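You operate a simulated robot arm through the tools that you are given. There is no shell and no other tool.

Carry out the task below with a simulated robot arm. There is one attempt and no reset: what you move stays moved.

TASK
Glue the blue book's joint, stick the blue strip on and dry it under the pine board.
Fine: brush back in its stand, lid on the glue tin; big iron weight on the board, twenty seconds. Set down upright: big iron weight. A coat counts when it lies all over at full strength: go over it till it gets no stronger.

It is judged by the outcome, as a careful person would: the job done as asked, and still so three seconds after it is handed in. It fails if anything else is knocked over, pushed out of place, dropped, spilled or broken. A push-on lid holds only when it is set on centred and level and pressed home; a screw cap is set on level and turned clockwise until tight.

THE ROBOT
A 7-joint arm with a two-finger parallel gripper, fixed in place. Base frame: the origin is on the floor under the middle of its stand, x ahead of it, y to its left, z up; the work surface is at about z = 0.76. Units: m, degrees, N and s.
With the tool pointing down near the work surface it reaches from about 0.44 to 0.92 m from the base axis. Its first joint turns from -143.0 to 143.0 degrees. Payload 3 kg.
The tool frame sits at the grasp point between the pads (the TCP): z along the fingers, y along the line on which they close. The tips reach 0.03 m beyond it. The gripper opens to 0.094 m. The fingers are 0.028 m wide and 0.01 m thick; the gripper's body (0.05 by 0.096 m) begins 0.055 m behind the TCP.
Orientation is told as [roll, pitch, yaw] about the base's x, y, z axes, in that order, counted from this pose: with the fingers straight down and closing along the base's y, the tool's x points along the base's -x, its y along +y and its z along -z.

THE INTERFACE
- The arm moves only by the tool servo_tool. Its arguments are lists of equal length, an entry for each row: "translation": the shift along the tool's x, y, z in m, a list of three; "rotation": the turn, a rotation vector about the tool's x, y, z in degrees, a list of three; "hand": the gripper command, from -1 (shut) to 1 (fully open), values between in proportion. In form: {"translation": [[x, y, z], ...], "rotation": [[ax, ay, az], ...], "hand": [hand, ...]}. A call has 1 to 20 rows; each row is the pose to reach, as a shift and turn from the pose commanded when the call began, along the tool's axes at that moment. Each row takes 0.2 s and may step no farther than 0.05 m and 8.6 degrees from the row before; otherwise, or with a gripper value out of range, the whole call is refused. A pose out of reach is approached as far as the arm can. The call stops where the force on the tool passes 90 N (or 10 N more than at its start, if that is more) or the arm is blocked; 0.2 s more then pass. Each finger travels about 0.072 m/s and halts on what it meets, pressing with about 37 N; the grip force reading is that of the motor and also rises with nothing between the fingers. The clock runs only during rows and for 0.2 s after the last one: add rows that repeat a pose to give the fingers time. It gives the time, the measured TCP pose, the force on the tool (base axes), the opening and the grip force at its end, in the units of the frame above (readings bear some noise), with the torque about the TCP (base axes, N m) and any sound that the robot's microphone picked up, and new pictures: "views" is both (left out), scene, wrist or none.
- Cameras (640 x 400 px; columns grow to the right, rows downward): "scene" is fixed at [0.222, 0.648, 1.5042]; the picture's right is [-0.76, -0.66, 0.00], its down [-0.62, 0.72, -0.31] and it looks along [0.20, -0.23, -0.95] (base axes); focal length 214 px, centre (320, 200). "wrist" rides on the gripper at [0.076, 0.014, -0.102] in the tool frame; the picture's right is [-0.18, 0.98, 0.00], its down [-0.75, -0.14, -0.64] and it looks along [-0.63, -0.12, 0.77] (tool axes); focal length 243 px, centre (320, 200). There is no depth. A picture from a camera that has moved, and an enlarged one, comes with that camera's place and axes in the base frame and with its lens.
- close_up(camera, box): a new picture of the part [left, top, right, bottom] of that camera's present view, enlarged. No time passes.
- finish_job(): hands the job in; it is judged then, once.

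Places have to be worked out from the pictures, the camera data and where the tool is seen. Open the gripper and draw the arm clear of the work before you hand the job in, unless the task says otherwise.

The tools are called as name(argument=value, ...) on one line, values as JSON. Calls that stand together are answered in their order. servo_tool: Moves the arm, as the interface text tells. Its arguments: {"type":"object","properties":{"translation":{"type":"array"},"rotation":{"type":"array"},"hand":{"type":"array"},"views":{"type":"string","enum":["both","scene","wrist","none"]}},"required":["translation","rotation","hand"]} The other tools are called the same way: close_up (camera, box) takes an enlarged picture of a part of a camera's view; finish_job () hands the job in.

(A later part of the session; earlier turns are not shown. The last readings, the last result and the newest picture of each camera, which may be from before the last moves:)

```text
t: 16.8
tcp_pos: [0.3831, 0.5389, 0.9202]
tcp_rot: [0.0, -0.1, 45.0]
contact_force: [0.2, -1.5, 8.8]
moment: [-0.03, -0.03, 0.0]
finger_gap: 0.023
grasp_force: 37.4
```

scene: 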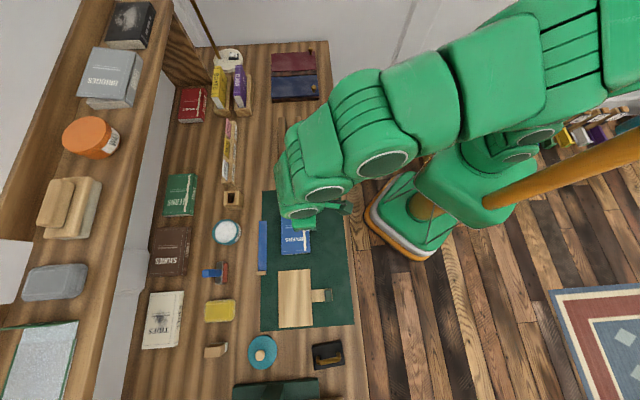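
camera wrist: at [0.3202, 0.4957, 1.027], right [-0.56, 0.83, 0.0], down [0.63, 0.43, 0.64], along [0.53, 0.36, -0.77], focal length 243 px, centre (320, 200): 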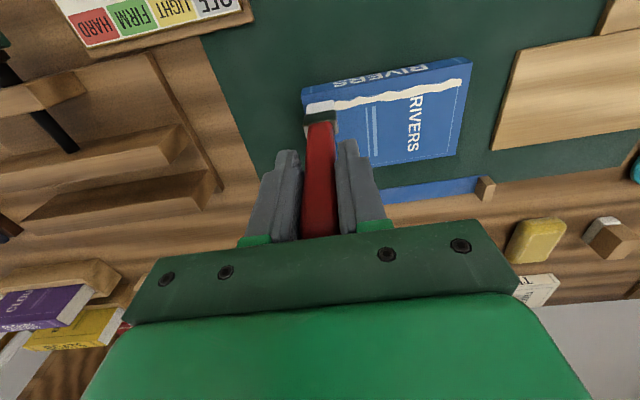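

Light contact now, about 9 N. I'll stroke along the joint to its far end at this height.

servo_tool(translation=[[0, -0.004, 0], [0, 0.015, 0], [0, 0.034, 0], [0, 0.053, 0], [0, 0.072, 0], [0, 0.091, 0], [0, 0.11, 0], [0, 0.125, 0], [0, 0.125, 0]], rotation=[[0, 0, 0], [0, 0, 0], [0, 0, 0], [0, 0, 0], [0, 0, 0], [0, 0, 0], [0, 0, 0], [0, 0, 0], [0, 0, 0]], hand=[-1, -1, -1, -1, -1, -1, -1, -1, -1])

close_up(camera="wrist", box=[200, 20, 440, 170])

close_up(camera="scene", box=[265, 195, 325, 255])

```text
t: 18.8
tcp_pos: [0.2959, 0.6264, 0.92]
tcp_rot: [0.0, 0.1, 45.0]
contact_force: [-0.1, -0.1, 0.5]
moment: [-0.03, 0.02, 0.04]
finger_gap: 0.0229
grasp_force: 37.2
camera wrist: at [0.2319, 0.5843, 1.0233], right [-0.56, 0.83, 0.0], down [0.63, 0.43, 0.64], along [0.53, 0.36, -0.77], focal length 243 px, centre (320, 200)
```

scene: 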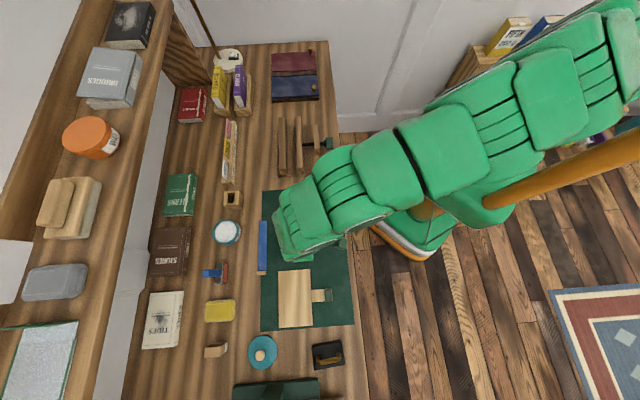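
wrist: 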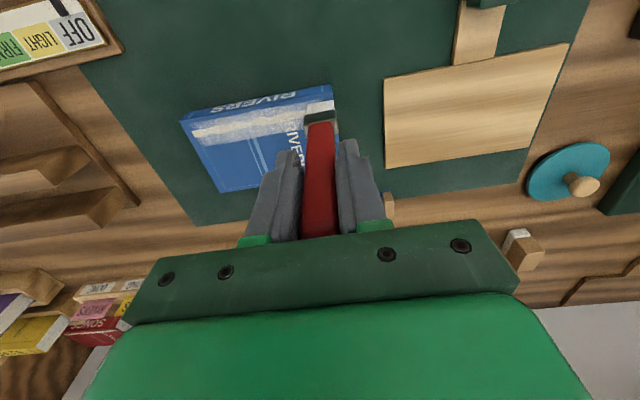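

```text
2.67 times, centred on (320, 95) of wrist
camera zoom: at [0.2319, 0.5843, 1.0233], right [-0.56, 0.83, 0.0], down [0.63, 0.43, 0.64], along [0.53, 0.36, -0.77], focal length 647 px, centre (320, 480)
```

zoom: 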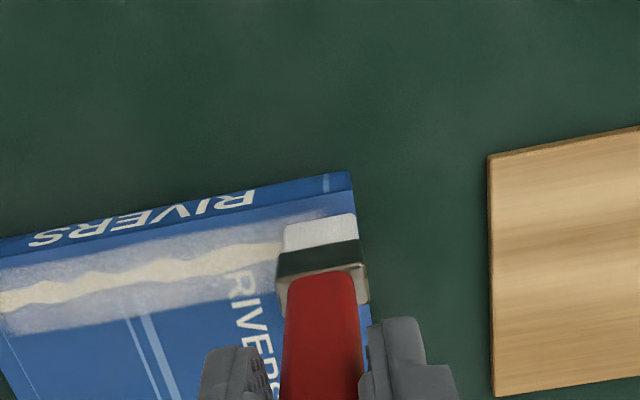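

```text
6.67 times, centred on (295, 225) of scene
camera zoom: at [0.222, 0.648, 1.5042], right [-0.76, -0.66, 0.0], down [-0.62, 0.72, -0.31], along [0.2, -0.23, -0.95], focal length 1430 px, centre (487, 33)
```

zoom: 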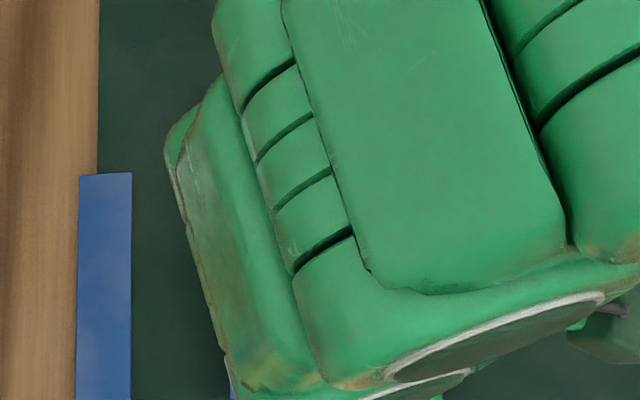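

A white glue film now lies along the joint, stronger at the near end. I'll go back over it with a touch more pressure.

servo_tool(translation=[[0, 0.003, 0.0012], [0, 0.003, 0.0012], [0, -0.015, 0.0012], [0, -0.034, 0.0012], [0, -0.053, 0.0012], [0, -0.072, 0.0012], [0, -0.091, 0.0012], [0, -0.11, 0.0012], [0, -0.129, 0.0012], [0, -0.129, 0.0012], [0, -0.11, 0.0012], [0, -0.091, 0.0012], [0, -0.072, 0.0012], [0, -0.053, 0.0012], [0, -0.034, 0.0012], [0, -0.015, 0.0012], [0, 0.003, 0.0012], [0, 0.003, 0.0012]], rotation=[[0, 0, 0], [0, 0, 0], [0, 0, 0], [0, 0, 0], [0, 0, 0], [0, 0, 0], [0, 0, 0], [0, 0, 0], [0, 0, 0], [0, 0, 0], [0, 0, 0], [0, 0, 0], [0, 0, 0], [0, 0, 0], [0, 0, 0], [0, 0, 0], [0, 0, 0], [0, 0, 0]], hand=[-1, -1, -1, -1, -1, -1, -1, -1, -1, -1, -1, -1, -1, -1, -1, -1, -1, -1], views="wrist")

close_up(camera="wrist", box=[160, 20, 400, 170])

```text
t: 22.6
tcp_pos: [0.2929, 0.6314, 0.9182]
tcp_rot: [-0.1, 0.0, 45.0]
contact_force: [0.0, -0.3, -0.7]
moment: [-0.02, 0.02, -0.02]
finger_gap: 0.023
grasp_force: 36.8
camera wrist: at [0.23, 0.5874, 1.0221], right [-0.56, 0.83, 0.0], down [0.63, 0.43, 0.64], along [0.53, 0.36, -0.77], focal length 243 px, centre (320, 200)
```

wrist: 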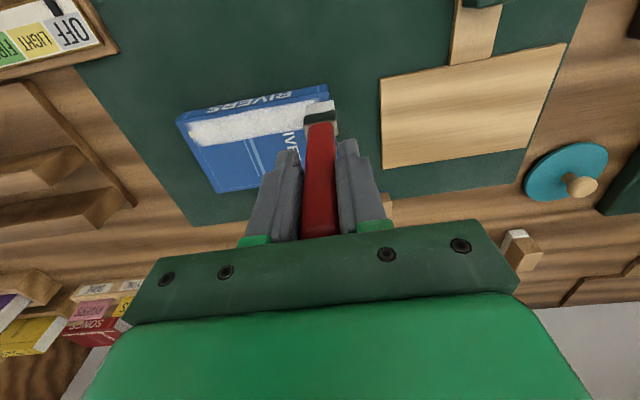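

```text
2.67 times, centred on (280, 95) of wrist
camera zoom: at [0.23, 0.5874, 1.0221], right [-0.56, 0.83, 0.0], down [0.63, 0.43, 0.64], along [0.53, 0.36, -0.77], focal length 647 px, centre (427, 480)
```

zoom: 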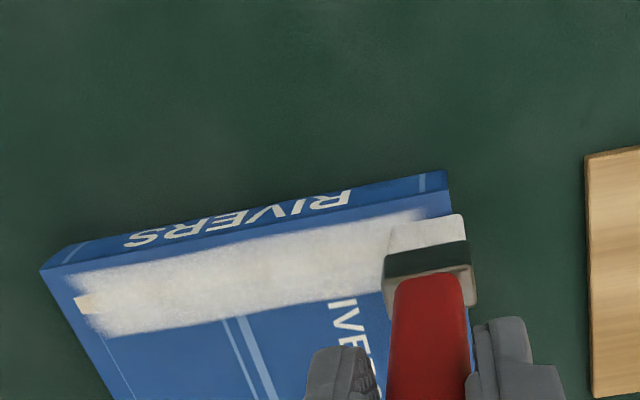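

The film is now solid white along most of the joint; only the very near end still shows bare paper. I'll go over again, extending past both ends.

servo_tool(translation=[[0, 0.006, 0.0005], [0, 0.006, 0.0005], [0, -0.014, 0.0005], [0, -0.034, 0.0005], [0, -0.054, 0.0005], [0, -0.074, 0.0005], [0, -0.094, 0.0005], [0, -0.114, 0.0005], [0, -0.13, 0.0005], [0, -0.144, 0.0005], [0, -0.144, 0.0005], [0, -0.13, 0.0005], [0, -0.144, 0.0005], [0, -0.144, 0.0005], [0, -0.125, 0.0005], [0, -0.105, 0.0005]], rotation=[[0, 0, 0], [0, 0, 0], [0, 0, 0], [0, 0, 0], [0, 0, 0], [0, 0, 0], [0, 0, 0], [0, 0, 0], [0, 0, 0], [0, 0, 0], [0, 0, 0], [0, 0, 0], [0, 0, 0], [0, 0, 0], [0, 0, 0], [0, 0, 0]], hand=[-1, -1, -1, -1, -1, -1, -1, -1, -1, -1, -1, -1, -1, -1, -1, -1], views="wrist")

close_up(camera="wrist", box=[240, 20, 480, 170])

close_up(camera="scene", box=[265, 195, 325, 255])

```text
t: 26.0
tcp_pos: [0.3677, 0.5567, 0.9181]
tcp_rot: [0.0, -0.1, 45.0]
contact_force: [-0.1, 0.2, -0.3]
moment: [-0.02, 0.01, 0.01]
finger_gap: 0.0229
grasp_force: 37.4
camera wrist: at [0.3041, 0.5133, 1.0211], right [-0.56, 0.83, 0.0], down [0.63, 0.43, 0.64], along [0.53, 0.36, -0.77], focal length 243 px, centre (320, 200)
```

wrist: 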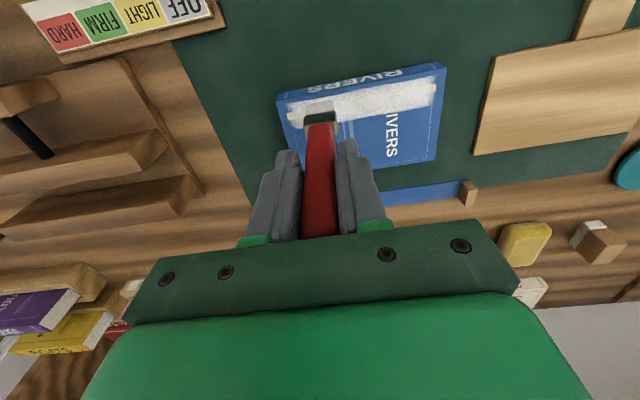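

```text
2.67 times, centred on (360, 95) of wrist
camera zoom: at [0.3041, 0.5133, 1.0211], right [-0.56, 0.83, 0.0], down [0.63, 0.43, 0.64], along [0.53, 0.36, -0.77], focal length 647 px, centre (213, 480)
```

zoom: 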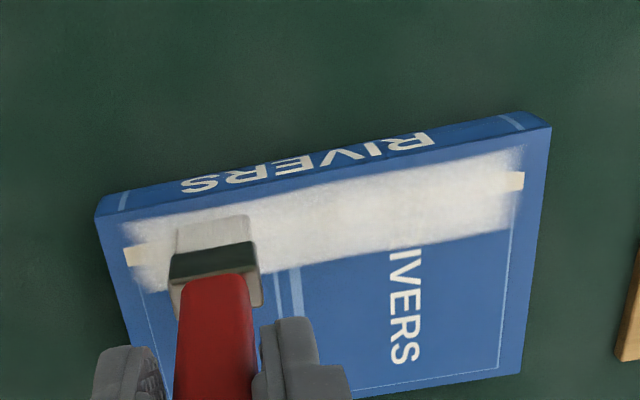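

```text
6.67 times, centred on (295, 225) of scene
camera zoom: at [0.222, 0.648, 1.5042], right [-0.76, -0.66, 0.0], down [-0.62, 0.72, -0.31], along [0.2, -0.23, -0.95], focal length 1430 px, centre (487, 33)
```

zoom: 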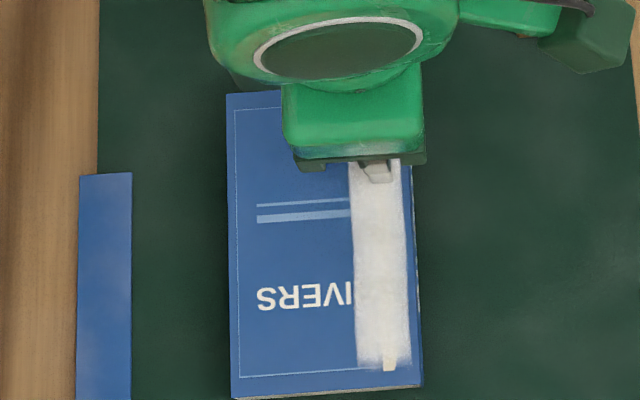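

The film ends at the same place at both ends even though the brush went past, so that seems to be the joint zone itself. I'll make further passes at slightly different offsets to see whether the coat still gets stronger.

servo_tool(translation=[[0.006, -0.02, 0.0005], [0.006, -0.03, 0.0005], [0.006, -0.015, 0.0005], [0.006, 0.01, 0.0005], [0.006, 0.035, 0.0005], [0.006, 0.06, 0.0005], [0.006, 0.085, 0.0005], [0.006, 0.11, 0.0005], [0.0, 0.11, 0.0005], [-0.006, 0.11, 0.0005], [-0.006, 0.085, 0.0005], [-0.006, 0.06, 0.0005], [-0.006, 0.035, 0.0005], [-0.006, 0.01, 0.0005], [-0.006, -0.015, 0.0005], [-0.006, -0.03, 0.0005], [0, -0.035, 0.0005], [0, -0.035, 0.0005], [0, -0.035, -0.03], [0, -0.035, -0.05]], rotation=[[0, 0, 0], [0, 0, 0], [0, 0, 0], [0, 0, 0], [0, 0, 0], [0, 0, 0], [0, 0, 0], [0, 0, 0], [0, 0, 0], [0, 0, 0], [0, 0, 0], [0, 0, 0], [0, 0, 0], [0, 0, 0], [0, 0, 0], [0, 0, 0], [0, 0, 0], [0, 0, 0], [0, 0, 0], [0, 0, 0]], hand=[-1, -1, -1, -1, -1, -1, -1, -1, -1, -1, -1, -1, -1, -1, -1, -1, -1, -1, -1, -1], views="wrist")

close_up(camera="wrist", box=[260, 30, 460, 150])

close_up(camera="scene", box=[265, 195, 325, 255])

```text
t: 30.2
tcp_pos: [0.3915, 0.5327, 0.9674]
tcp_rot: [0.0, -0.1, 44.9]
contact_force: [-0.5, -0.3, 0.5]
moment: [0.01, 0.02, -0.05]
finger_gap: 0.0231
grasp_force: 37.0
camera wrist: at [0.3283, 0.4884, 1.0706], right [-0.56, 0.83, 0.0], down [0.63, 0.43, 0.64], along [0.53, 0.36, -0.77], focal length 243 px, centre (320, 200)
```

wrist: 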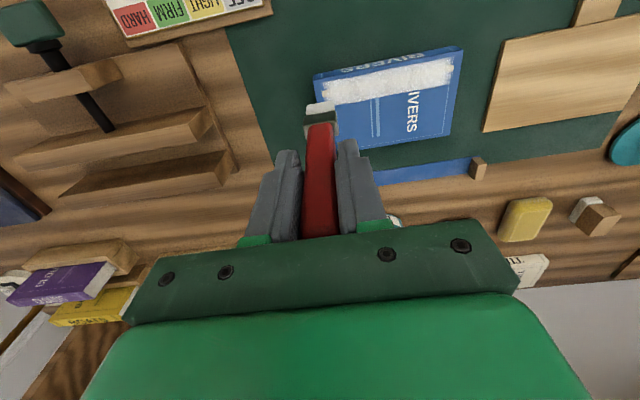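

```text
3.20 times, centred on (360, 90) of wrist
camera zoom: at [0.3283, 0.4884, 1.0706], right [-0.56, 0.83, 0.0], down [0.63, 0.43, 0.64], along [0.53, 0.36, -0.77], focal length 776 px, centre (192, 552)
```

zoom: 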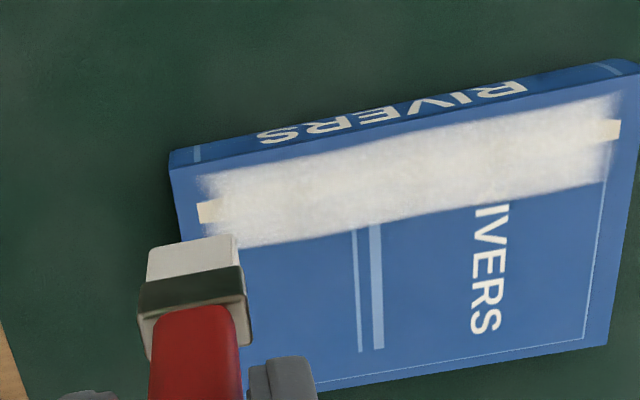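

```text
6.67 times, centred on (295, 225) of scene
camera zoom: at [0.222, 0.648, 1.5042], right [-0.76, -0.66, 0.0], down [-0.62, 0.72, -0.31], along [0.2, -0.23, -0.95], focal length 1430 px, centre (487, 33)
```

zoom: 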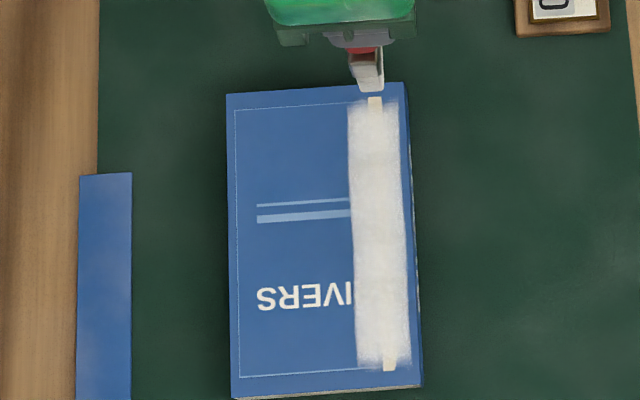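

The coat is now even and white over the whole zone. To make sure it is at full strength I'll re-dip and go over once more, then compare.

servo_tool(translation=[[-0.03, 0.01, -0.01], [-0.07, 0.02, -0.016], [-0.11, 0.03, -0.016], [-0.15, 0.04, -0.014], [-0.19, 0.05, -0.012], [-0.228, 0.0607, -0.01], [-0.228, 0.0607, -0.01]], rotation=[[0, -2, 0], [0, -4, 0], [0, -6, 0], [0, -8, 0], [0, -10, 0], [0, -12, 0], [0, -12, 0]], hand=[-1, -1, -1, -1, -1, -1, -1], views="wrist")

close_up(camera="wrist", box=[220, 30, 420, 180])

close_up(camera="scene", box=[240, 170, 360, 270])

```text
t: 31.8
tcp_pos: [0.5114, 0.735, 0.9789]
tcp_rot: [0.0, -12.1, 45.0]
contact_force: [0.4, -0.4, -1.5]
moment: [0.0, -0.02, 0.01]
finger_gap: 0.023
grasp_force: 36.9
camera wrist: at [0.433, 0.6784, 1.0641], right [-0.57, 0.82, 0.04], down [0.53, 0.33, 0.79], along [0.63, 0.47, -0.62], focal length 243 px, centre (320, 200)
```

wrist: 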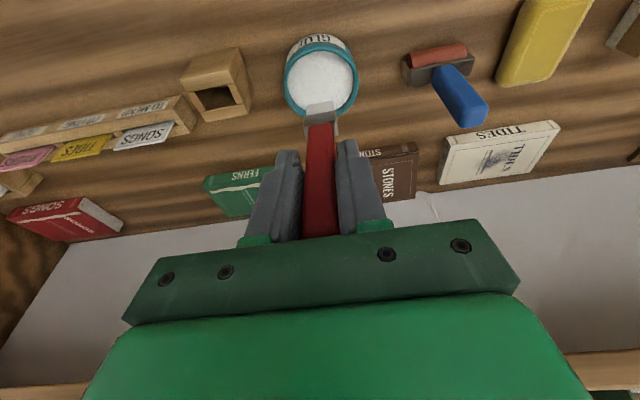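

```text
2.67 times, centred on (320, 105) of wrist
camera zoom: at [0.433, 0.6784, 1.0641], right [-0.57, 0.82, 0.04], down [0.53, 0.33, 0.79], along [0.63, 0.47, -0.62], focal length 647 px, centre (320, 453)
```

zoom: 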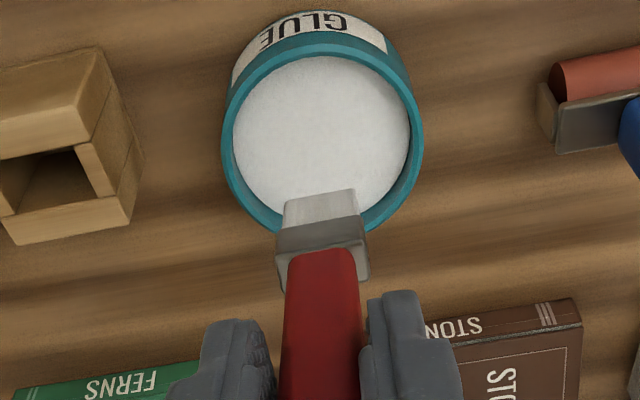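

```text
4.00 times, centred on (300, 220) of scene
camera zoom: at [0.222, 0.648, 1.5042], right [-0.76, -0.66, 0.0], down [-0.62, 0.72, -0.31], along [0.2, -0.23, -0.95], focal length 858 px, centre (400, 120)
```

zoom: 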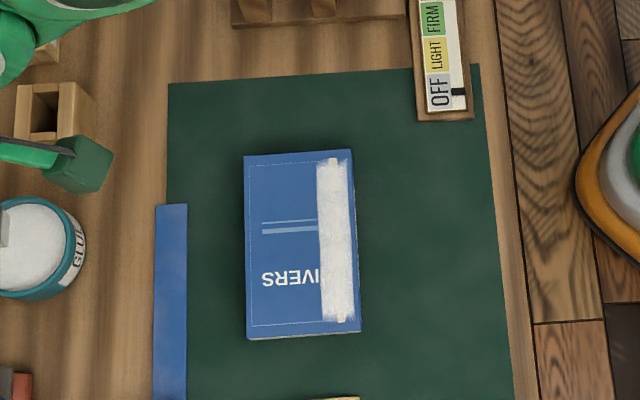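

The brush is over the tin again, clear view of an even white film on the book. Dipping gently to the glue surface and lifting.

servo_tool(translation=[[0.006, 0, 0.0284], [0.0112, 0, 0.0525], [0.0124, 0, 0.0581], [0.0124, 0, 0.0581], [0.0112, 0, 0.0525], [0.006, 0, 0.0284], [0, 0, 0], [0, 0, 0]], rotation=[[0, 0, 0], [0, 0, 0], [0, 0, 0], [0, 0, 0], [0, 0, 0], [0, 0, 0], [0, 0, 0], [0, 0, 0]], hand=[-1, -1, -1, -1, -1, -1, -1, -1], views="wrist")

close_up(camera="wrist", box=[220, 30, 420, 180])

```text
t: 33.6
tcp_pos: [0.5117, 0.7345, 0.9756]
tcp_rot: [0.0, -12.0, 45.0]
contact_force: [0.3, -0.2, -1.5]
moment: [-0.01, -0.02, -0.02]
finger_gap: 0.023
grasp_force: 37.0
camera wrist: at [0.4341, 0.6766, 1.0619], right [-0.57, 0.82, 0.04], down [0.53, 0.33, 0.79], along [0.63, 0.47, -0.62], focal length 243 px, centre (320, 200)
```

wrist: 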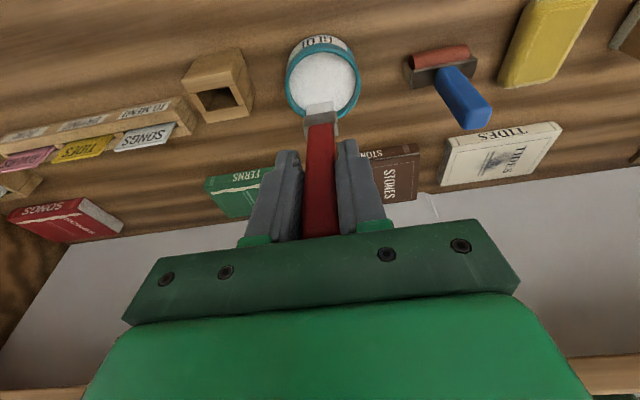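

```text
2.67 times, centred on (320, 105) of wrist
camera zoom: at [0.4341, 0.6766, 1.0619], right [-0.57, 0.82, 0.04], down [0.53, 0.33, 0.79], along [0.63, 0.47, -0.62], focal length 647 px, centre (320, 453)
```

zoom: 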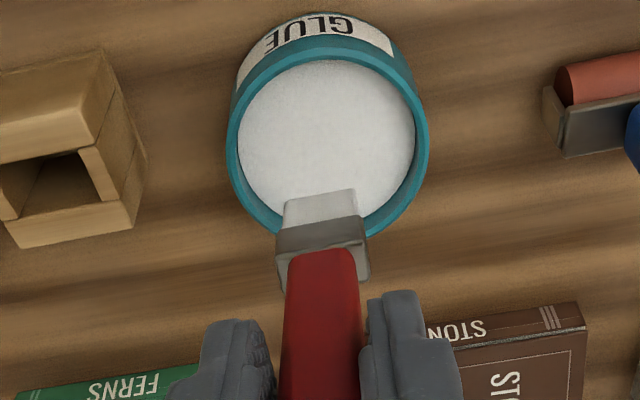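

Freshly loaded; I'll return to the near end of the joint, hovering just above it.

servo_tool(translation=[[0.0385, -0.009, -0.008], [0.077, -0.018, -0.014], [0.1155, -0.027, -0.02], [0.154, -0.036, -0.024], [0.1925, -0.045, -0.022], [0.2306, -0.0535, -0.0178], [0.2306, -0.0535, -0.0178]], rotation=[[0, 2, 0], [0, 4, 0], [0, 6, 0], [0, 8, 0], [0, 10, 0], [0, 12, 0], [0, 12, 0]], hand=[-1, -1, -1, -1, -1, -1, -1], views="none")

```text
t: 35.2
tcp_pos: [0.3869, 0.5369, 0.9464]
tcp_rot: [0.1, 0.1, 45.0]
contact_force: [-0.4, -0.1, -0.1]
moment: [-0.01, -0.01, -0.02]
finger_gap: 0.0231
grasp_force: 36.5
```

Now stroking the joint again in two lanes at light contact.

servo_tool(translation=[[0.0013, -0.006, 0.02], [0.0013, -0.006, 0.0268], [0.0013, 0.014, 0.0268], [0.0013, 0.034, 0.0268], [0.0013, 0.054, 0.0268], [0.0013, 0.074, 0.0268], [0.0013, 0.094, 0.0268], [0.0013, 0.114, 0.0268], [0.0013, 0.134, 0.0268], [0.0013, 0.134, 0.0268], [0.0063, 0.124, 0.0268], [0.0063, 0.102, 0.0268], [0.0063, 0.08, 0.0268], [0.0063, 0.058, 0.0268], [0.0063, 0.036, 0.0268], [0.0063, 0.014, 0.0268], [0.0063, -0.006, 0.0268], [0.0063, -0.006, 0.0268]], rotation=[[0, 0, 0], [0, 0, 0], [0, 0, 0], [0, 0, 0], [0, 0, 0], [0, 0, 0], [0, 0, 0], [0, 0, 0], [0, 0, 0], [0, 0, 0], [0, 0, 0], [0, 0, 0], [0, 0, 0], [0, 0, 0], [0, 0, 0], [0, 0, 0], [0, 0, 0], [0, 0, 0]], hand=[-1, -1, -1, -1, -1, -1, -1, -1, -1, -1, -1, -1, -1, -1, -1, -1, -1, -1], views="wrist")

close_up(camera="wrist", box=[260, 30, 460, 150])

close_up(camera="scene", box=[265, 195, 325, 255])

```text
t: 39.0
tcp_pos: [0.3881, 0.5268, 0.9211]
tcp_rot: [0.0, 0.0, 45.1]
contact_force: [0.4, 0.1, -0.4]
moment: [-0.03, 0.0, 0.02]
finger_gap: 0.0232
grasp_force: 36.7
camera wrist: at [0.3241, 0.4834, 1.0243], right [-0.56, 0.83, 0.0], down [0.63, 0.43, 0.64], along [0.53, 0.36, -0.77], focal length 243 px, centre (320, 200)
```

wrist: 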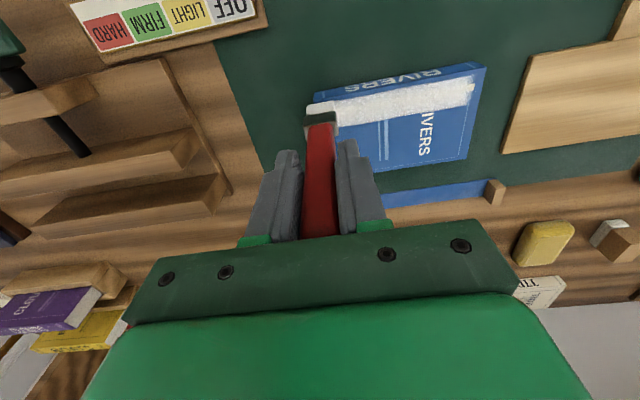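

```text
3.20 times, centred on (360, 90) of wrist
camera zoom: at [0.3241, 0.4834, 1.0243], right [-0.56, 0.83, 0.0], down [0.63, 0.43, 0.64], along [0.53, 0.36, -0.77], focal length 776 px, centre (192, 552)
```

zoom: 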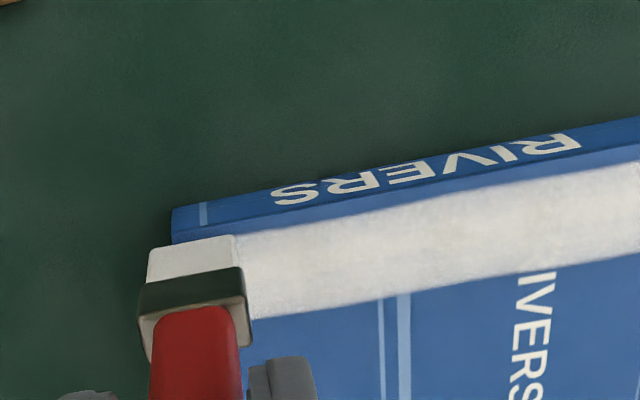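

```text
6.67 times, centred on (295, 225) of scene
camera zoom: at [0.222, 0.648, 1.5042], right [-0.76, -0.66, 0.0], down [-0.62, 0.72, -0.31], along [0.2, -0.23, -0.95], focal length 1430 px, centre (487, 33)
```

zoom: 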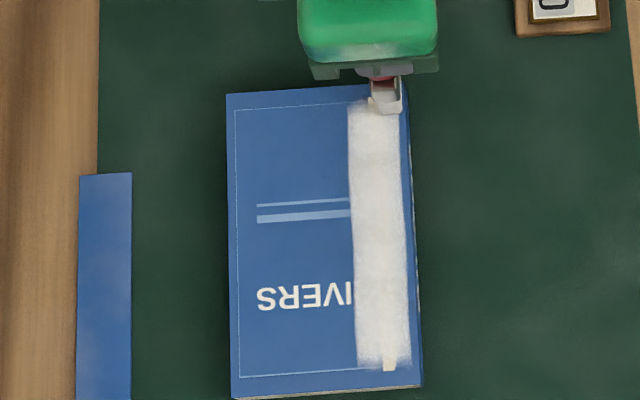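

The film looks the same as before, though this pass may have been barely in contact (0.921). I'll press 2.5 mm lower and make two more full passes.

servo_tool(translation=[[-0.003, 0.004, 0.0025], [-0.005, 0.01, 0.0028], [-0.005, 0.032, 0.0028], [-0.005, 0.054, 0.0028], [-0.005, 0.076, 0.0028], [-0.005, 0.098, 0.0028], [-0.005, 0.12, 0.0028], [-0.005, 0.138, 0.0028], [-0.005, 0.138, 0.0028], [-0.01, 0.12, 0.0028], [-0.01, 0.098, 0.0028], [-0.01, 0.076, 0.0028], [-0.01, 0.054, 0.0028], [-0.01, 0.032, 0.0028], [-0.01, 0.01, 0.0028], [-0.006, 0.002, 0.0028], [-0.006, 0.002, 0.0028]], rotation=[[0, 0, 0], [0, 0, 0], [0, 0, 0], [0, 0, 0], [0, 0, 0], [0, 0, 0], [0, 0, 0], [0, 0, 0], [0, 0, 0], [0, 0, 0], [0, 0, 0], [0, 0, 0], [0, 0, 0], [0, 0, 0], [0, 0, 0], [0, 0, 0], [0, 0, 0]], hand=[-1, -1, -1, -1, -1, -1, -1, -1, -1, -1, -1, -1, -1, -1, -1, -1, -1], views="wrist")

close_up(camera="wrist", box=[260, 30, 460, 150])

close_up(camera="scene", box=[265, 195, 325, 255])

```text
t: 42.6
tcp_pos: [0.3894, 0.5309, 0.9172]
tcp_rot: [0.0, -0.1, 45.0]
contact_force: [-0.6, -0.1, -0.4]
moment: [-0.01, 0.03, 0.0]
finger_gap: 0.0231
grasp_force: 37.3
camera wrist: at [0.3257, 0.4888, 1.0215], right [-0.56, 0.83, 0.0], down [0.63, 0.43, 0.64], along [0.53, 0.36, -0.77], focal length 243 px, centre (320, 200)
```

wrist: 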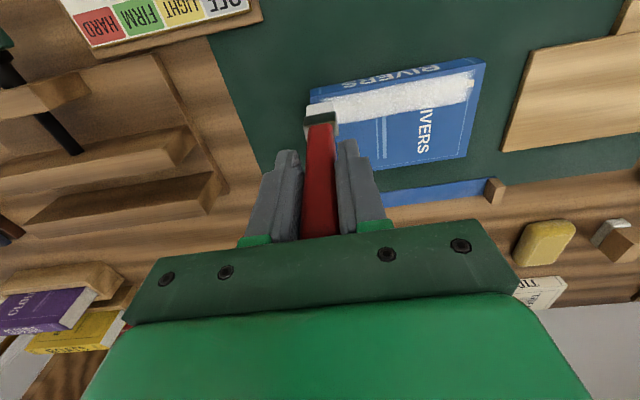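

```text
3.20 times, centred on (360, 90) of wrist
camera zoom: at [0.3257, 0.4888, 1.0215], right [-0.56, 0.83, 0.0], down [0.63, 0.43, 0.64], along [0.53, 0.36, -0.77], focal length 776 px, centre (192, 552)
```

zoom: 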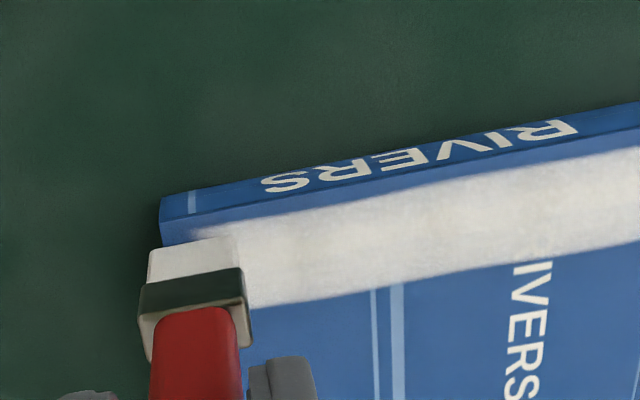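

```text
6.67 times, centred on (295, 225) of scene
camera zoom: at [0.222, 0.648, 1.5042], right [-0.76, -0.66, 0.0], down [-0.62, 0.72, -0.31], along [0.2, -0.23, -0.95], focal length 1430 px, centre (487, 33)
```

zoom: 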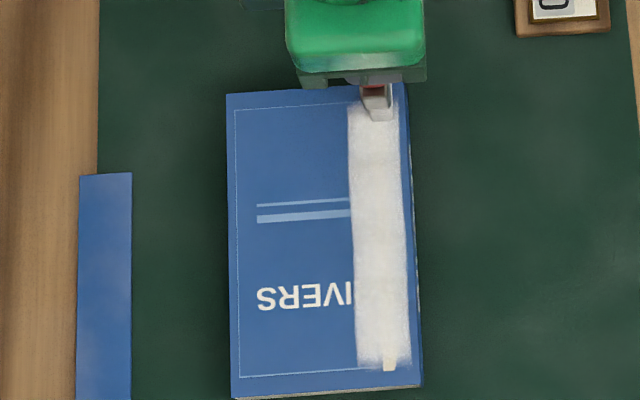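

Two more passes changed nothing visible, so the coat is at full strength. I'll lift and carry the brush back toward its stand.

servo_tool(translation=[[0, 0, -0.04], [-0.035, -0.008, -0.068], [-0.075, -0.017, -0.068], [-0.115, -0.026, -0.068], [-0.155, -0.035, -0.066], [-0.195, -0.044, -0.064], [-0.215, -0.0484, -0.062], [-0.215, -0.0484, -0.062]], rotation=[[0, 0, 0], [0, -1, 0], [0, -2, 0], [0, -3, 0], [0, -4, 0], [0, -5.5, 0], [0, -6.5, 0], [0, -6.5, 0]], hand=[-1, -1, -1, -1, -1, -1, -1, -1])

close_up(camera="wrist", box=[220, 30, 420, 180])

close_up(camera="scene", box=[265, 195, 325, 255])

close_up(camera="scene", box=[180, 140, 280, 240])

```text
t: 44.4
tcp_pos: [0.5756, 0.6489, 0.9814]
tcp_rot: [0.0, -6.4, 45.1]
contact_force: [0.5, 0.3, -0.2]
moment: [0.01, 0.01, 0.02]
finger_gap: 0.0233
grasp_force: 36.5
camera wrist: at [0.5033, 0.5985, 1.0756], right [-0.57, 0.82, 0.02], down [0.58, 0.38, 0.72], along [0.59, 0.42, -0.69], focal length 243 px, centre (320, 200)
```

scene: 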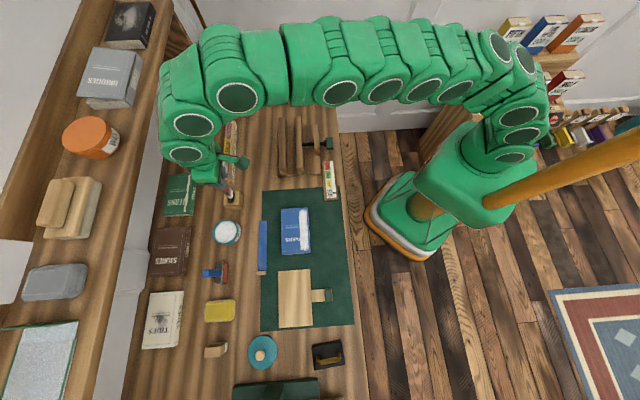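
wrist: 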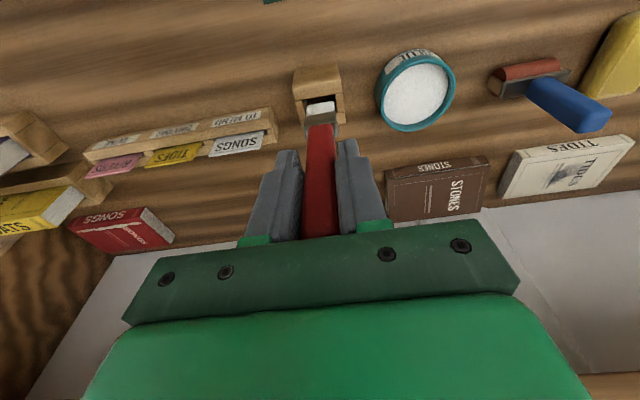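

```text
2.67 times, centred on (320, 105) of wrist
camera zoom: at [0.5033, 0.5985, 1.0756], right [-0.57, 0.82, 0.02], down [0.58, 0.38, 0.72], along [0.59, 0.42, -0.69], focal length 647 px, centre (320, 453)
```

zoom: 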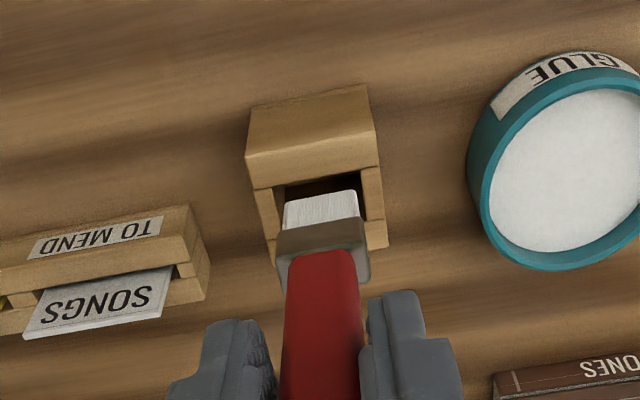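

```text
6.67 times, centred on (295, 225) of scene
camera zoom: at [0.222, 0.648, 1.5042], right [-0.76, -0.66, 0.0], down [-0.62, 0.72, -0.31], along [0.2, -0.23, -0.95], focal length 1430 px, centre (487, 33)
```

zoom: 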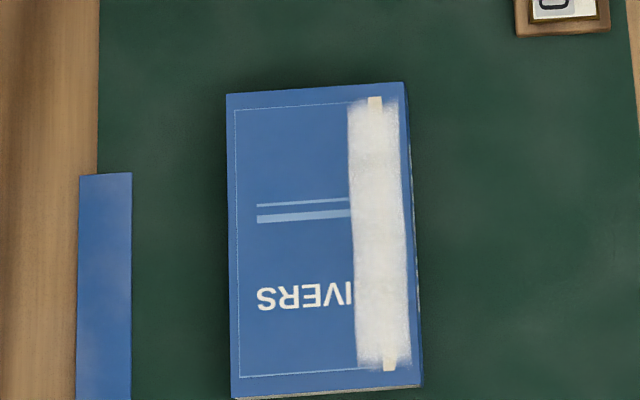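

```text
4.00 times, centred on (230, 190) of scene
camera zoom: at [0.222, 0.648, 1.5042], right [-0.76, -0.66, 0.0], down [-0.62, 0.72, -0.31], along [0.2, -0.23, -0.95], focal length 858 px, centre (680, 240)
```

zoom: 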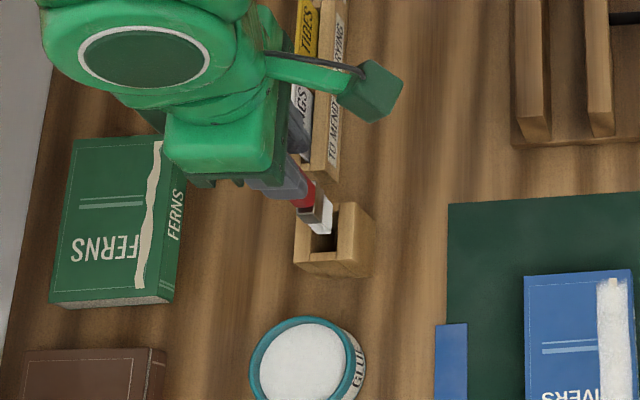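

Before putting the brush away I'll check the film at highest zoom for weaker spots.

close_up(camera="scene", box=[290, 203, 312, 233])

close_up(camera="scene", box=[290, 225, 312, 255])

```text
13.33 times, centred on (301, 218) of scene
camera zoom: at [0.222, 0.648, 1.5042], right [-0.76, -0.66, 0.0], down [-0.62, 0.72, -0.31], along [0.2, -0.23, -0.95], focal length 2860 px, centre (573, -40)
```

zoom: 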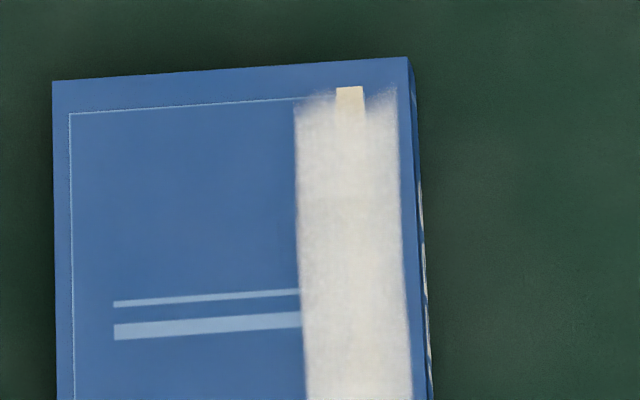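

```text
13.33 times, centred on (301, 240) of scene
camera zoom: at [0.222, 0.648, 1.5042], right [-0.76, -0.66, 0.0], down [-0.62, 0.72, -0.31], along [0.2, -0.23, -0.95], focal length 2860 px, centre (573, -333)
```

zoom: 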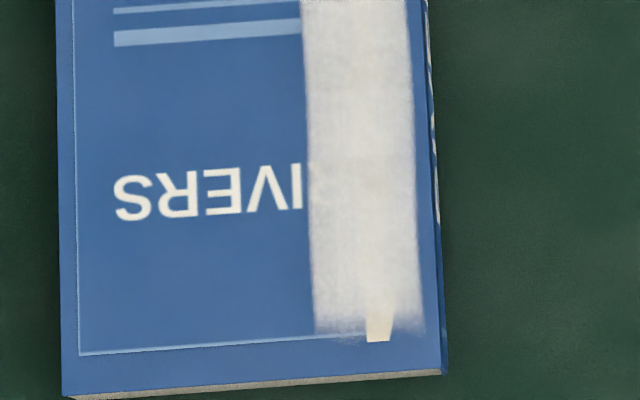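

The film at the first ~2.5 cm of each end looks slightly thinner than the middle, so I'll keep the brush, re-dip, and work the ends more.

servo_tool(translation=[[-0.004, 0.036, 0.002], [-0.009, 0.072, 0.004], [-0.0147, 0.1087, 0.0061], [-0.0147, 0.1087, 0.0061]], rotation=[[0, -2, 0], [0, -4, 0], [0, -5.6, 0], [0, -5.6, 0]], hand=[-1, -1, -1, -1], views="wrist")

```text
t: 45.4
tcp_pos: [0.5088, 0.7371, 0.9757]
tcp_rot: [-0.1, -12.2, 45.0]
contact_force: [0.4, 0.4, -0.8]
moment: [0.04, 0.0, 0.01]
finger_gap: 0.023
grasp_force: 37.0
camera wrist: at [0.4309, 0.6797, 1.06], right [-0.57, 0.82, 0.04], down [0.53, 0.33, 0.79], along [0.63, 0.47, -0.62], focal length 243 px, centre (320, 200)
```

wrist: 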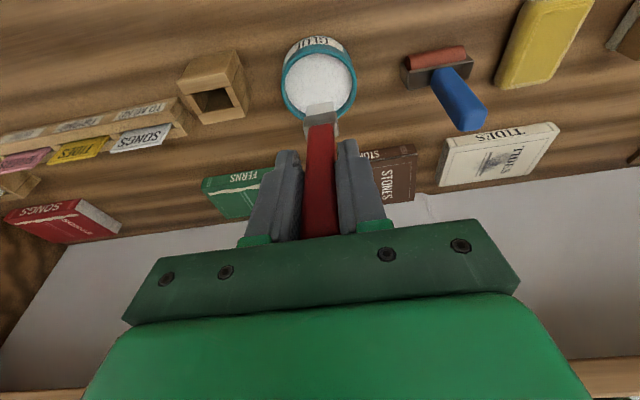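

Lowering to the glue surface and reading the contact.

servo_tool(translation=[[0.0062, 0, 0.0294], [0.0114, 0, 0.0538], [0.0127, 0, 0.0597], [0.0127, 0, 0.0597]], rotation=[[0, 0, 0], [0, 0, 0], [0, 0, 0], [0, 0, 0]], hand=[-1, -1, -1, -1], views="wrist")

close_up(camera="wrist", box=[220, 30, 420, 180])

```text
t: 46.4
tcp_pos: [0.5093, 0.7359, 0.9161]
tcp_rot: [0.0, -12.4, 45.0]
contact_force: [-1.0, -2.8, 37.9]
moment: [0.37, -0.52, -0.02]
finger_gap: 0.0234
grasp_force: 36.8
camera wrist: at [0.4315, 0.6793, 1.0004], right [-0.57, 0.82, 0.04], down [0.52, 0.32, 0.79], along [0.64, 0.47, -0.61], focal length 243 px, centre (320, 200)
```

wrist: 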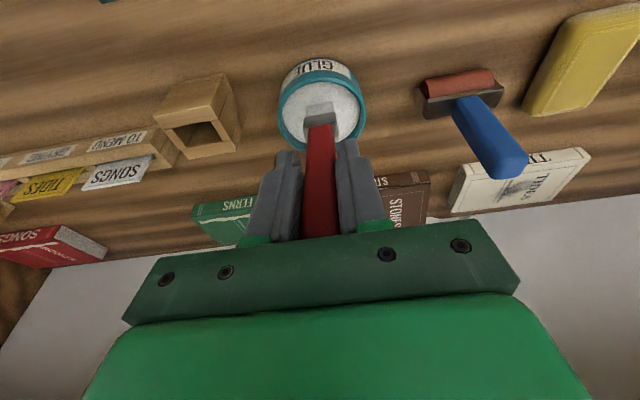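

```text
2.67 times, centred on (320, 105) of wrist
camera zoom: at [0.4315, 0.6793, 1.0004], right [-0.57, 0.82, 0.04], down [0.52, 0.32, 0.79], along [0.64, 0.47, -0.61], focal length 647 px, centre (320, 453)
```

zoom: 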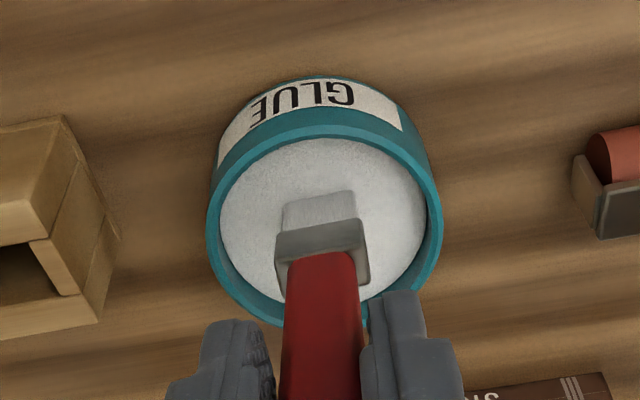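

Firm contact with glue. Lift straight up, then travel back to the near end of the joint.

servo_tool(translation=[[-0.0062, 0, -0.0294], [-0.0125, 0, -0.0597], [-0.0125, 0, -0.0597]], rotation=[[0, 0, 0], [0, 0, 0], [0, 0, 0]], hand=[-1, -1, -1], views="none")

servo_tool(translation=[[0.0385, -0.009, -0.008], [0.077, -0.019, -0.014], [0.1155, -0.029, -0.02], [0.154, -0.039, -0.024], [0.1925, -0.049, -0.022], [0.2306, -0.0584, -0.0178], [0.2306, -0.0584, -0.0178]], rotation=[[0, 2, 0], [0, 4, 0], [0, 6, 0], [0, 8, 0], [0, 10, 0], [0, 12, 0], [0, 12, 0]], hand=[-1, -1, -1, -1, -1, -1, -1], views="wrist")

close_up(camera="wrist", box=[260, 30, 460, 150])

```text
t: 47.2
tcp_pos: [0.5083, 0.7368, 0.9761]
tcp_rot: [0.0, -12.1, 45.0]
contact_force: [0.0, -0.5, -0.4]
moment: [-0.01, 0.02, 0.01]
finger_gap: 0.0229
grasp_force: 36.6
```

```text
t: 48.8
tcp_pos: [0.3868, 0.5334, 0.9437]
tcp_rot: [0.0, -0.2, 45.0]
contact_force: [-1.0, -1.1, -0.2]
moment: [-0.02, 0.0, -0.03]
finger_gap: 0.0233
grasp_force: 37.0
camera wrist: at [0.3231, 0.4907, 1.0474], right [-0.57, 0.82, 0.0], down [0.63, 0.43, 0.64], along [0.53, 0.36, -0.77], focal length 243 px, centre (320, 200)
```

wrist: 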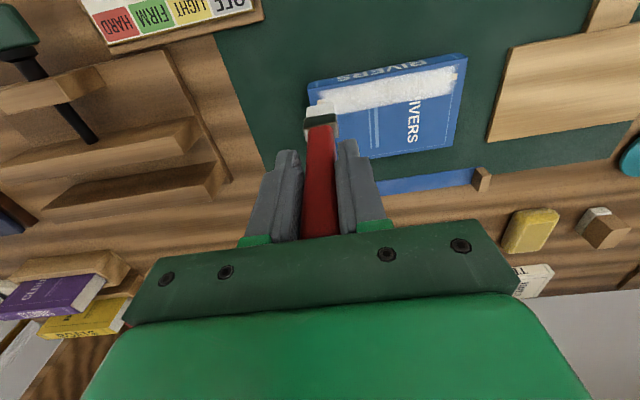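

```text
3.20 times, centred on (360, 90) of wrist
camera zoom: at [0.3231, 0.4907, 1.0474], right [-0.57, 0.82, 0.0], down [0.63, 0.43, 0.64], along [0.53, 0.36, -0.77], focal length 776 px, centre (192, 552)
```

zoom: 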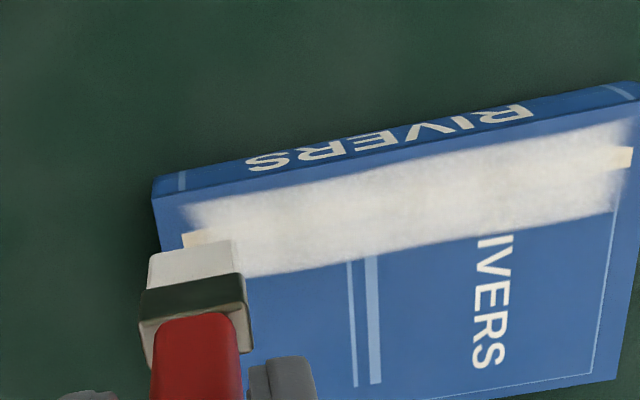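

At the near end; lowering to find contact again.

servo_tool(translation=[[0, -0.002, 0.02], [0, -0.002, 0.026], [0, -0.002, 0.028], [0, -0.002, 0.028]], rotation=[[0, 0, 0], [0, 0, 0], [0, 0, 0], [0, 0, 0]], hand=[-1, -1, -1, -1], views="none")

```text
t: 49.8
tcp_pos: [0.3904, 0.5328, 0.9156]
tcp_rot: [-0.1, 0.0, 45.0]
contact_force: [-1.0, -0.6, 6.0]
moment: [0.05, 0.03, 0.0]
finger_gap: 0.0232
grasp_force: 37.5
```

Contact at 6 N. I'll scrub back and forth over the near-end section, then run along the joint to the far end.

servo_tool(translation=[[0, -0.006, 0.001], [0, 0.012, 0.001], [0, 0.03, 0.001], [0, 0.012, 0.001], [0, -0.006, 0.001], [0.004, 0.012, 0.001], [0.004, 0.03, 0.001], [0.004, 0.012, 0.001], [0.004, -0.006, 0.001], [-0.004, -0.002, 0.001], [-0.004, 0.014, 0.001], [-0.004, 0.032, 0.001], [0, 0.05, 0.001], [0, 0.068, 0.001], [0, 0.086, 0.001], [0, 0.104, 0.001], [0, 0.122, 0.001], [0, 0.14, 0.001], [0, 0.146, 0.001]], rotation=[[0, 0, 0], [0, 0, 0], [0, 0, 0], [0, 0, 0], [0, 0, 0], [0, 0, 0], [0, 0, 0], [0, 0, 0], [0, 0, 0], [0, 0, 0], [0, 0, 0], [0, 0, 0], [0, 0, 0], [0, 0, 0], [0, 0, 0], [0, 0, 0], [0, 0, 0], [0, 0, 0], [0, 0, 0]], hand=[-1, -1, -1, -1, -1, -1, -1, -1, -1, -1, -1, -1, -1, -1, -1, -1, -1, -1, -1], views="wrist")

close_up(camera="wrist", box=[160, 20, 400, 170])

```text
t: 53.8
tcp_pos: [0.2871, 0.6355, 0.9149]
tcp_rot: [0.1, -0.1, 45.0]
contact_force: [2.0, -1.1, 3.0]
moment: [-0.15, -0.16, -0.04]
finger_gap: 0.0229
grasp_force: 37.5
camera wrist: at [0.2223, 0.5925, 1.0183], right [-0.56, 0.83, 0.0], down [0.63, 0.43, 0.64], along [0.53, 0.36, -0.77], focal length 243 px, centre (320, 200)
```

wrist: 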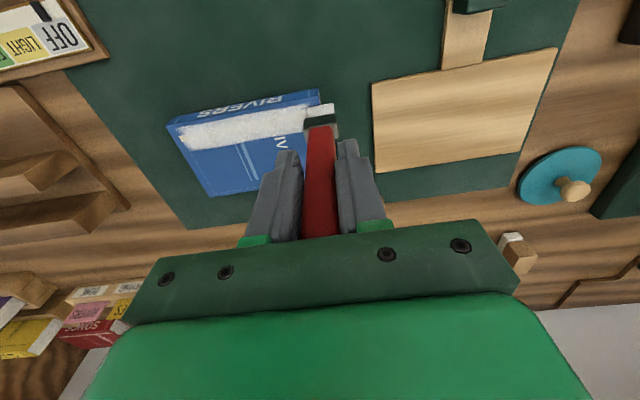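

```text
2.67 times, centred on (280, 95) of wrist
camera zoom: at [0.2223, 0.5925, 1.0183], right [-0.56, 0.83, 0.0], down [0.63, 0.43, 0.64], along [0.53, 0.36, -0.77], focal length 647 px, centre (427, 480)
```

zoom: 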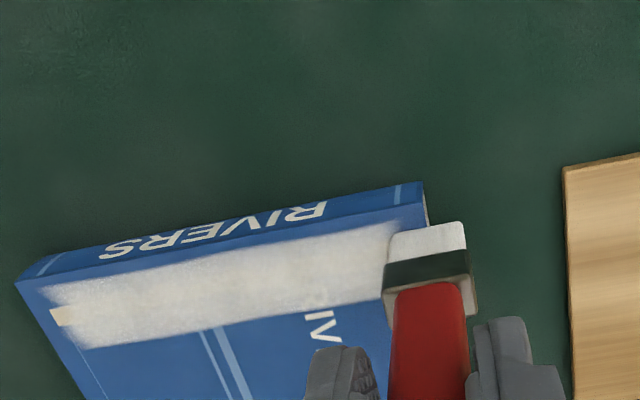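

Now scrub the far-end section likewise, then lift clear and compare.

servo_tool(translation=[[0, -0.015, 0], [0, -0.033, 0.0003], [0, -0.015, 0.0003], [0, -0.003, 0.0003], [0.004, -0.015, 0.0003], [0.004, -0.033, 0.0003], [0.004, -0.015, 0.0003], [0.004, -0.003, 0.0003], [-0.004, -0.012, 0.0003], [-0.004, -0.033, 0.0003], [-0.004, -0.015, 0.0003], [-0.004, -0.003, 0.0003], [0, -0.02, 0.0003], [0, -0.04, 0.0003], [0, -0.06, 0.0003], [0, -0.06, -0.03], [0, -0.06, -0.06], [0.045, -0.06, -0.07], [0.08, -0.08, -0.07]], rotation=[[0, 0, 0], [0, 0, 0], [0, 0, 0], [0, 0, 0], [0, 0, 0], [0, 0, 0], [0, 0, 0], [0, 0, 0], [0, 0, 0], [0, 0, 0], [0, 0, 0], [0, 0, 0], [0, 0, 0], [0, 0, 0], [0, 0, 0], [0, 0, 0], [0, 0, 0], [0, 0, 0], [0, 0, 0]], hand=[-1, -1, -1, -1, -1, -1, -1, -1, -1, -1, -1, -1, -1, -1, -1, -1, -1, -1, -1])

close_up(camera="wrist", box=[200, 20, 440, 170])

close_up(camera="scene", box=[265, 195, 325, 255])

```text
t: 57.8
tcp_pos: [0.287, 0.523, 0.9847]
tcp_rot: [0.0, -0.1, 44.9]
contact_force: [0.3, 0.9, -0.8]
moment: [-0.04, 0.01, -0.02]
finger_gap: 0.0232
grasp_force: 36.8
camera wrist: at [0.223, 0.4797, 1.0891], right [-0.57, 0.82, 0.0], down [0.63, 0.43, 0.64], along [0.53, 0.36, -0.77], focal length 243 px, centre (320, 200)
```

scene: 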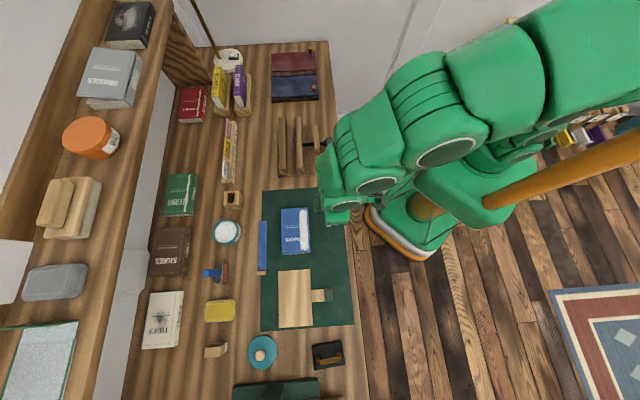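
wrist: 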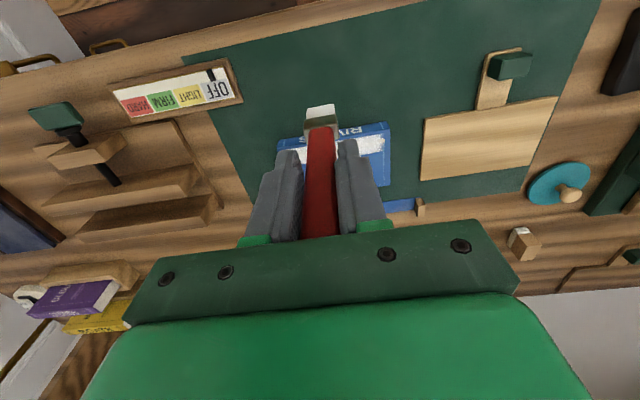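

```text
2.67 times, centred on (320, 95) of wrist
camera zoom: at [0.223, 0.4797, 1.0891], right [-0.57, 0.82, 0.0], down [0.63, 0.43, 0.64], along [0.53, 0.36, -0.77], focal length 647 px, centre (320, 480)
```

zoom: 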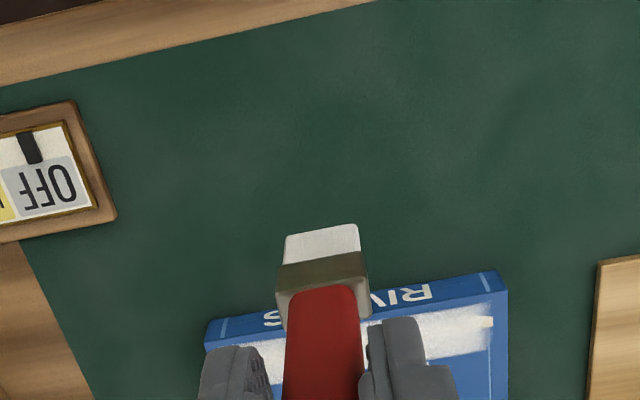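

```text
6.67 times, centred on (295, 225) of scene
camera zoom: at [0.222, 0.648, 1.5042], right [-0.76, -0.66, 0.0], down [-0.62, 0.72, -0.31], along [0.2, -0.23, -0.95], focal length 1430 px, centre (487, 33)
```

zoom: 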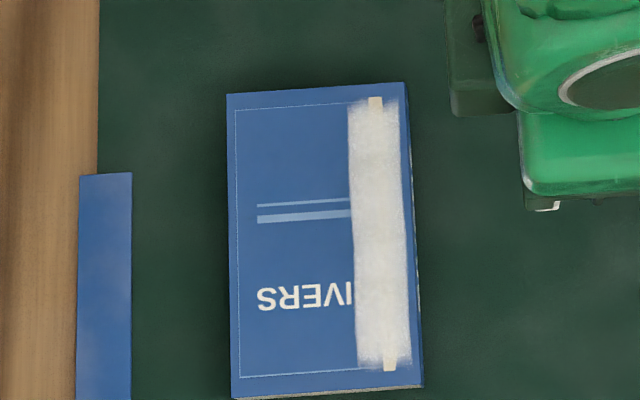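

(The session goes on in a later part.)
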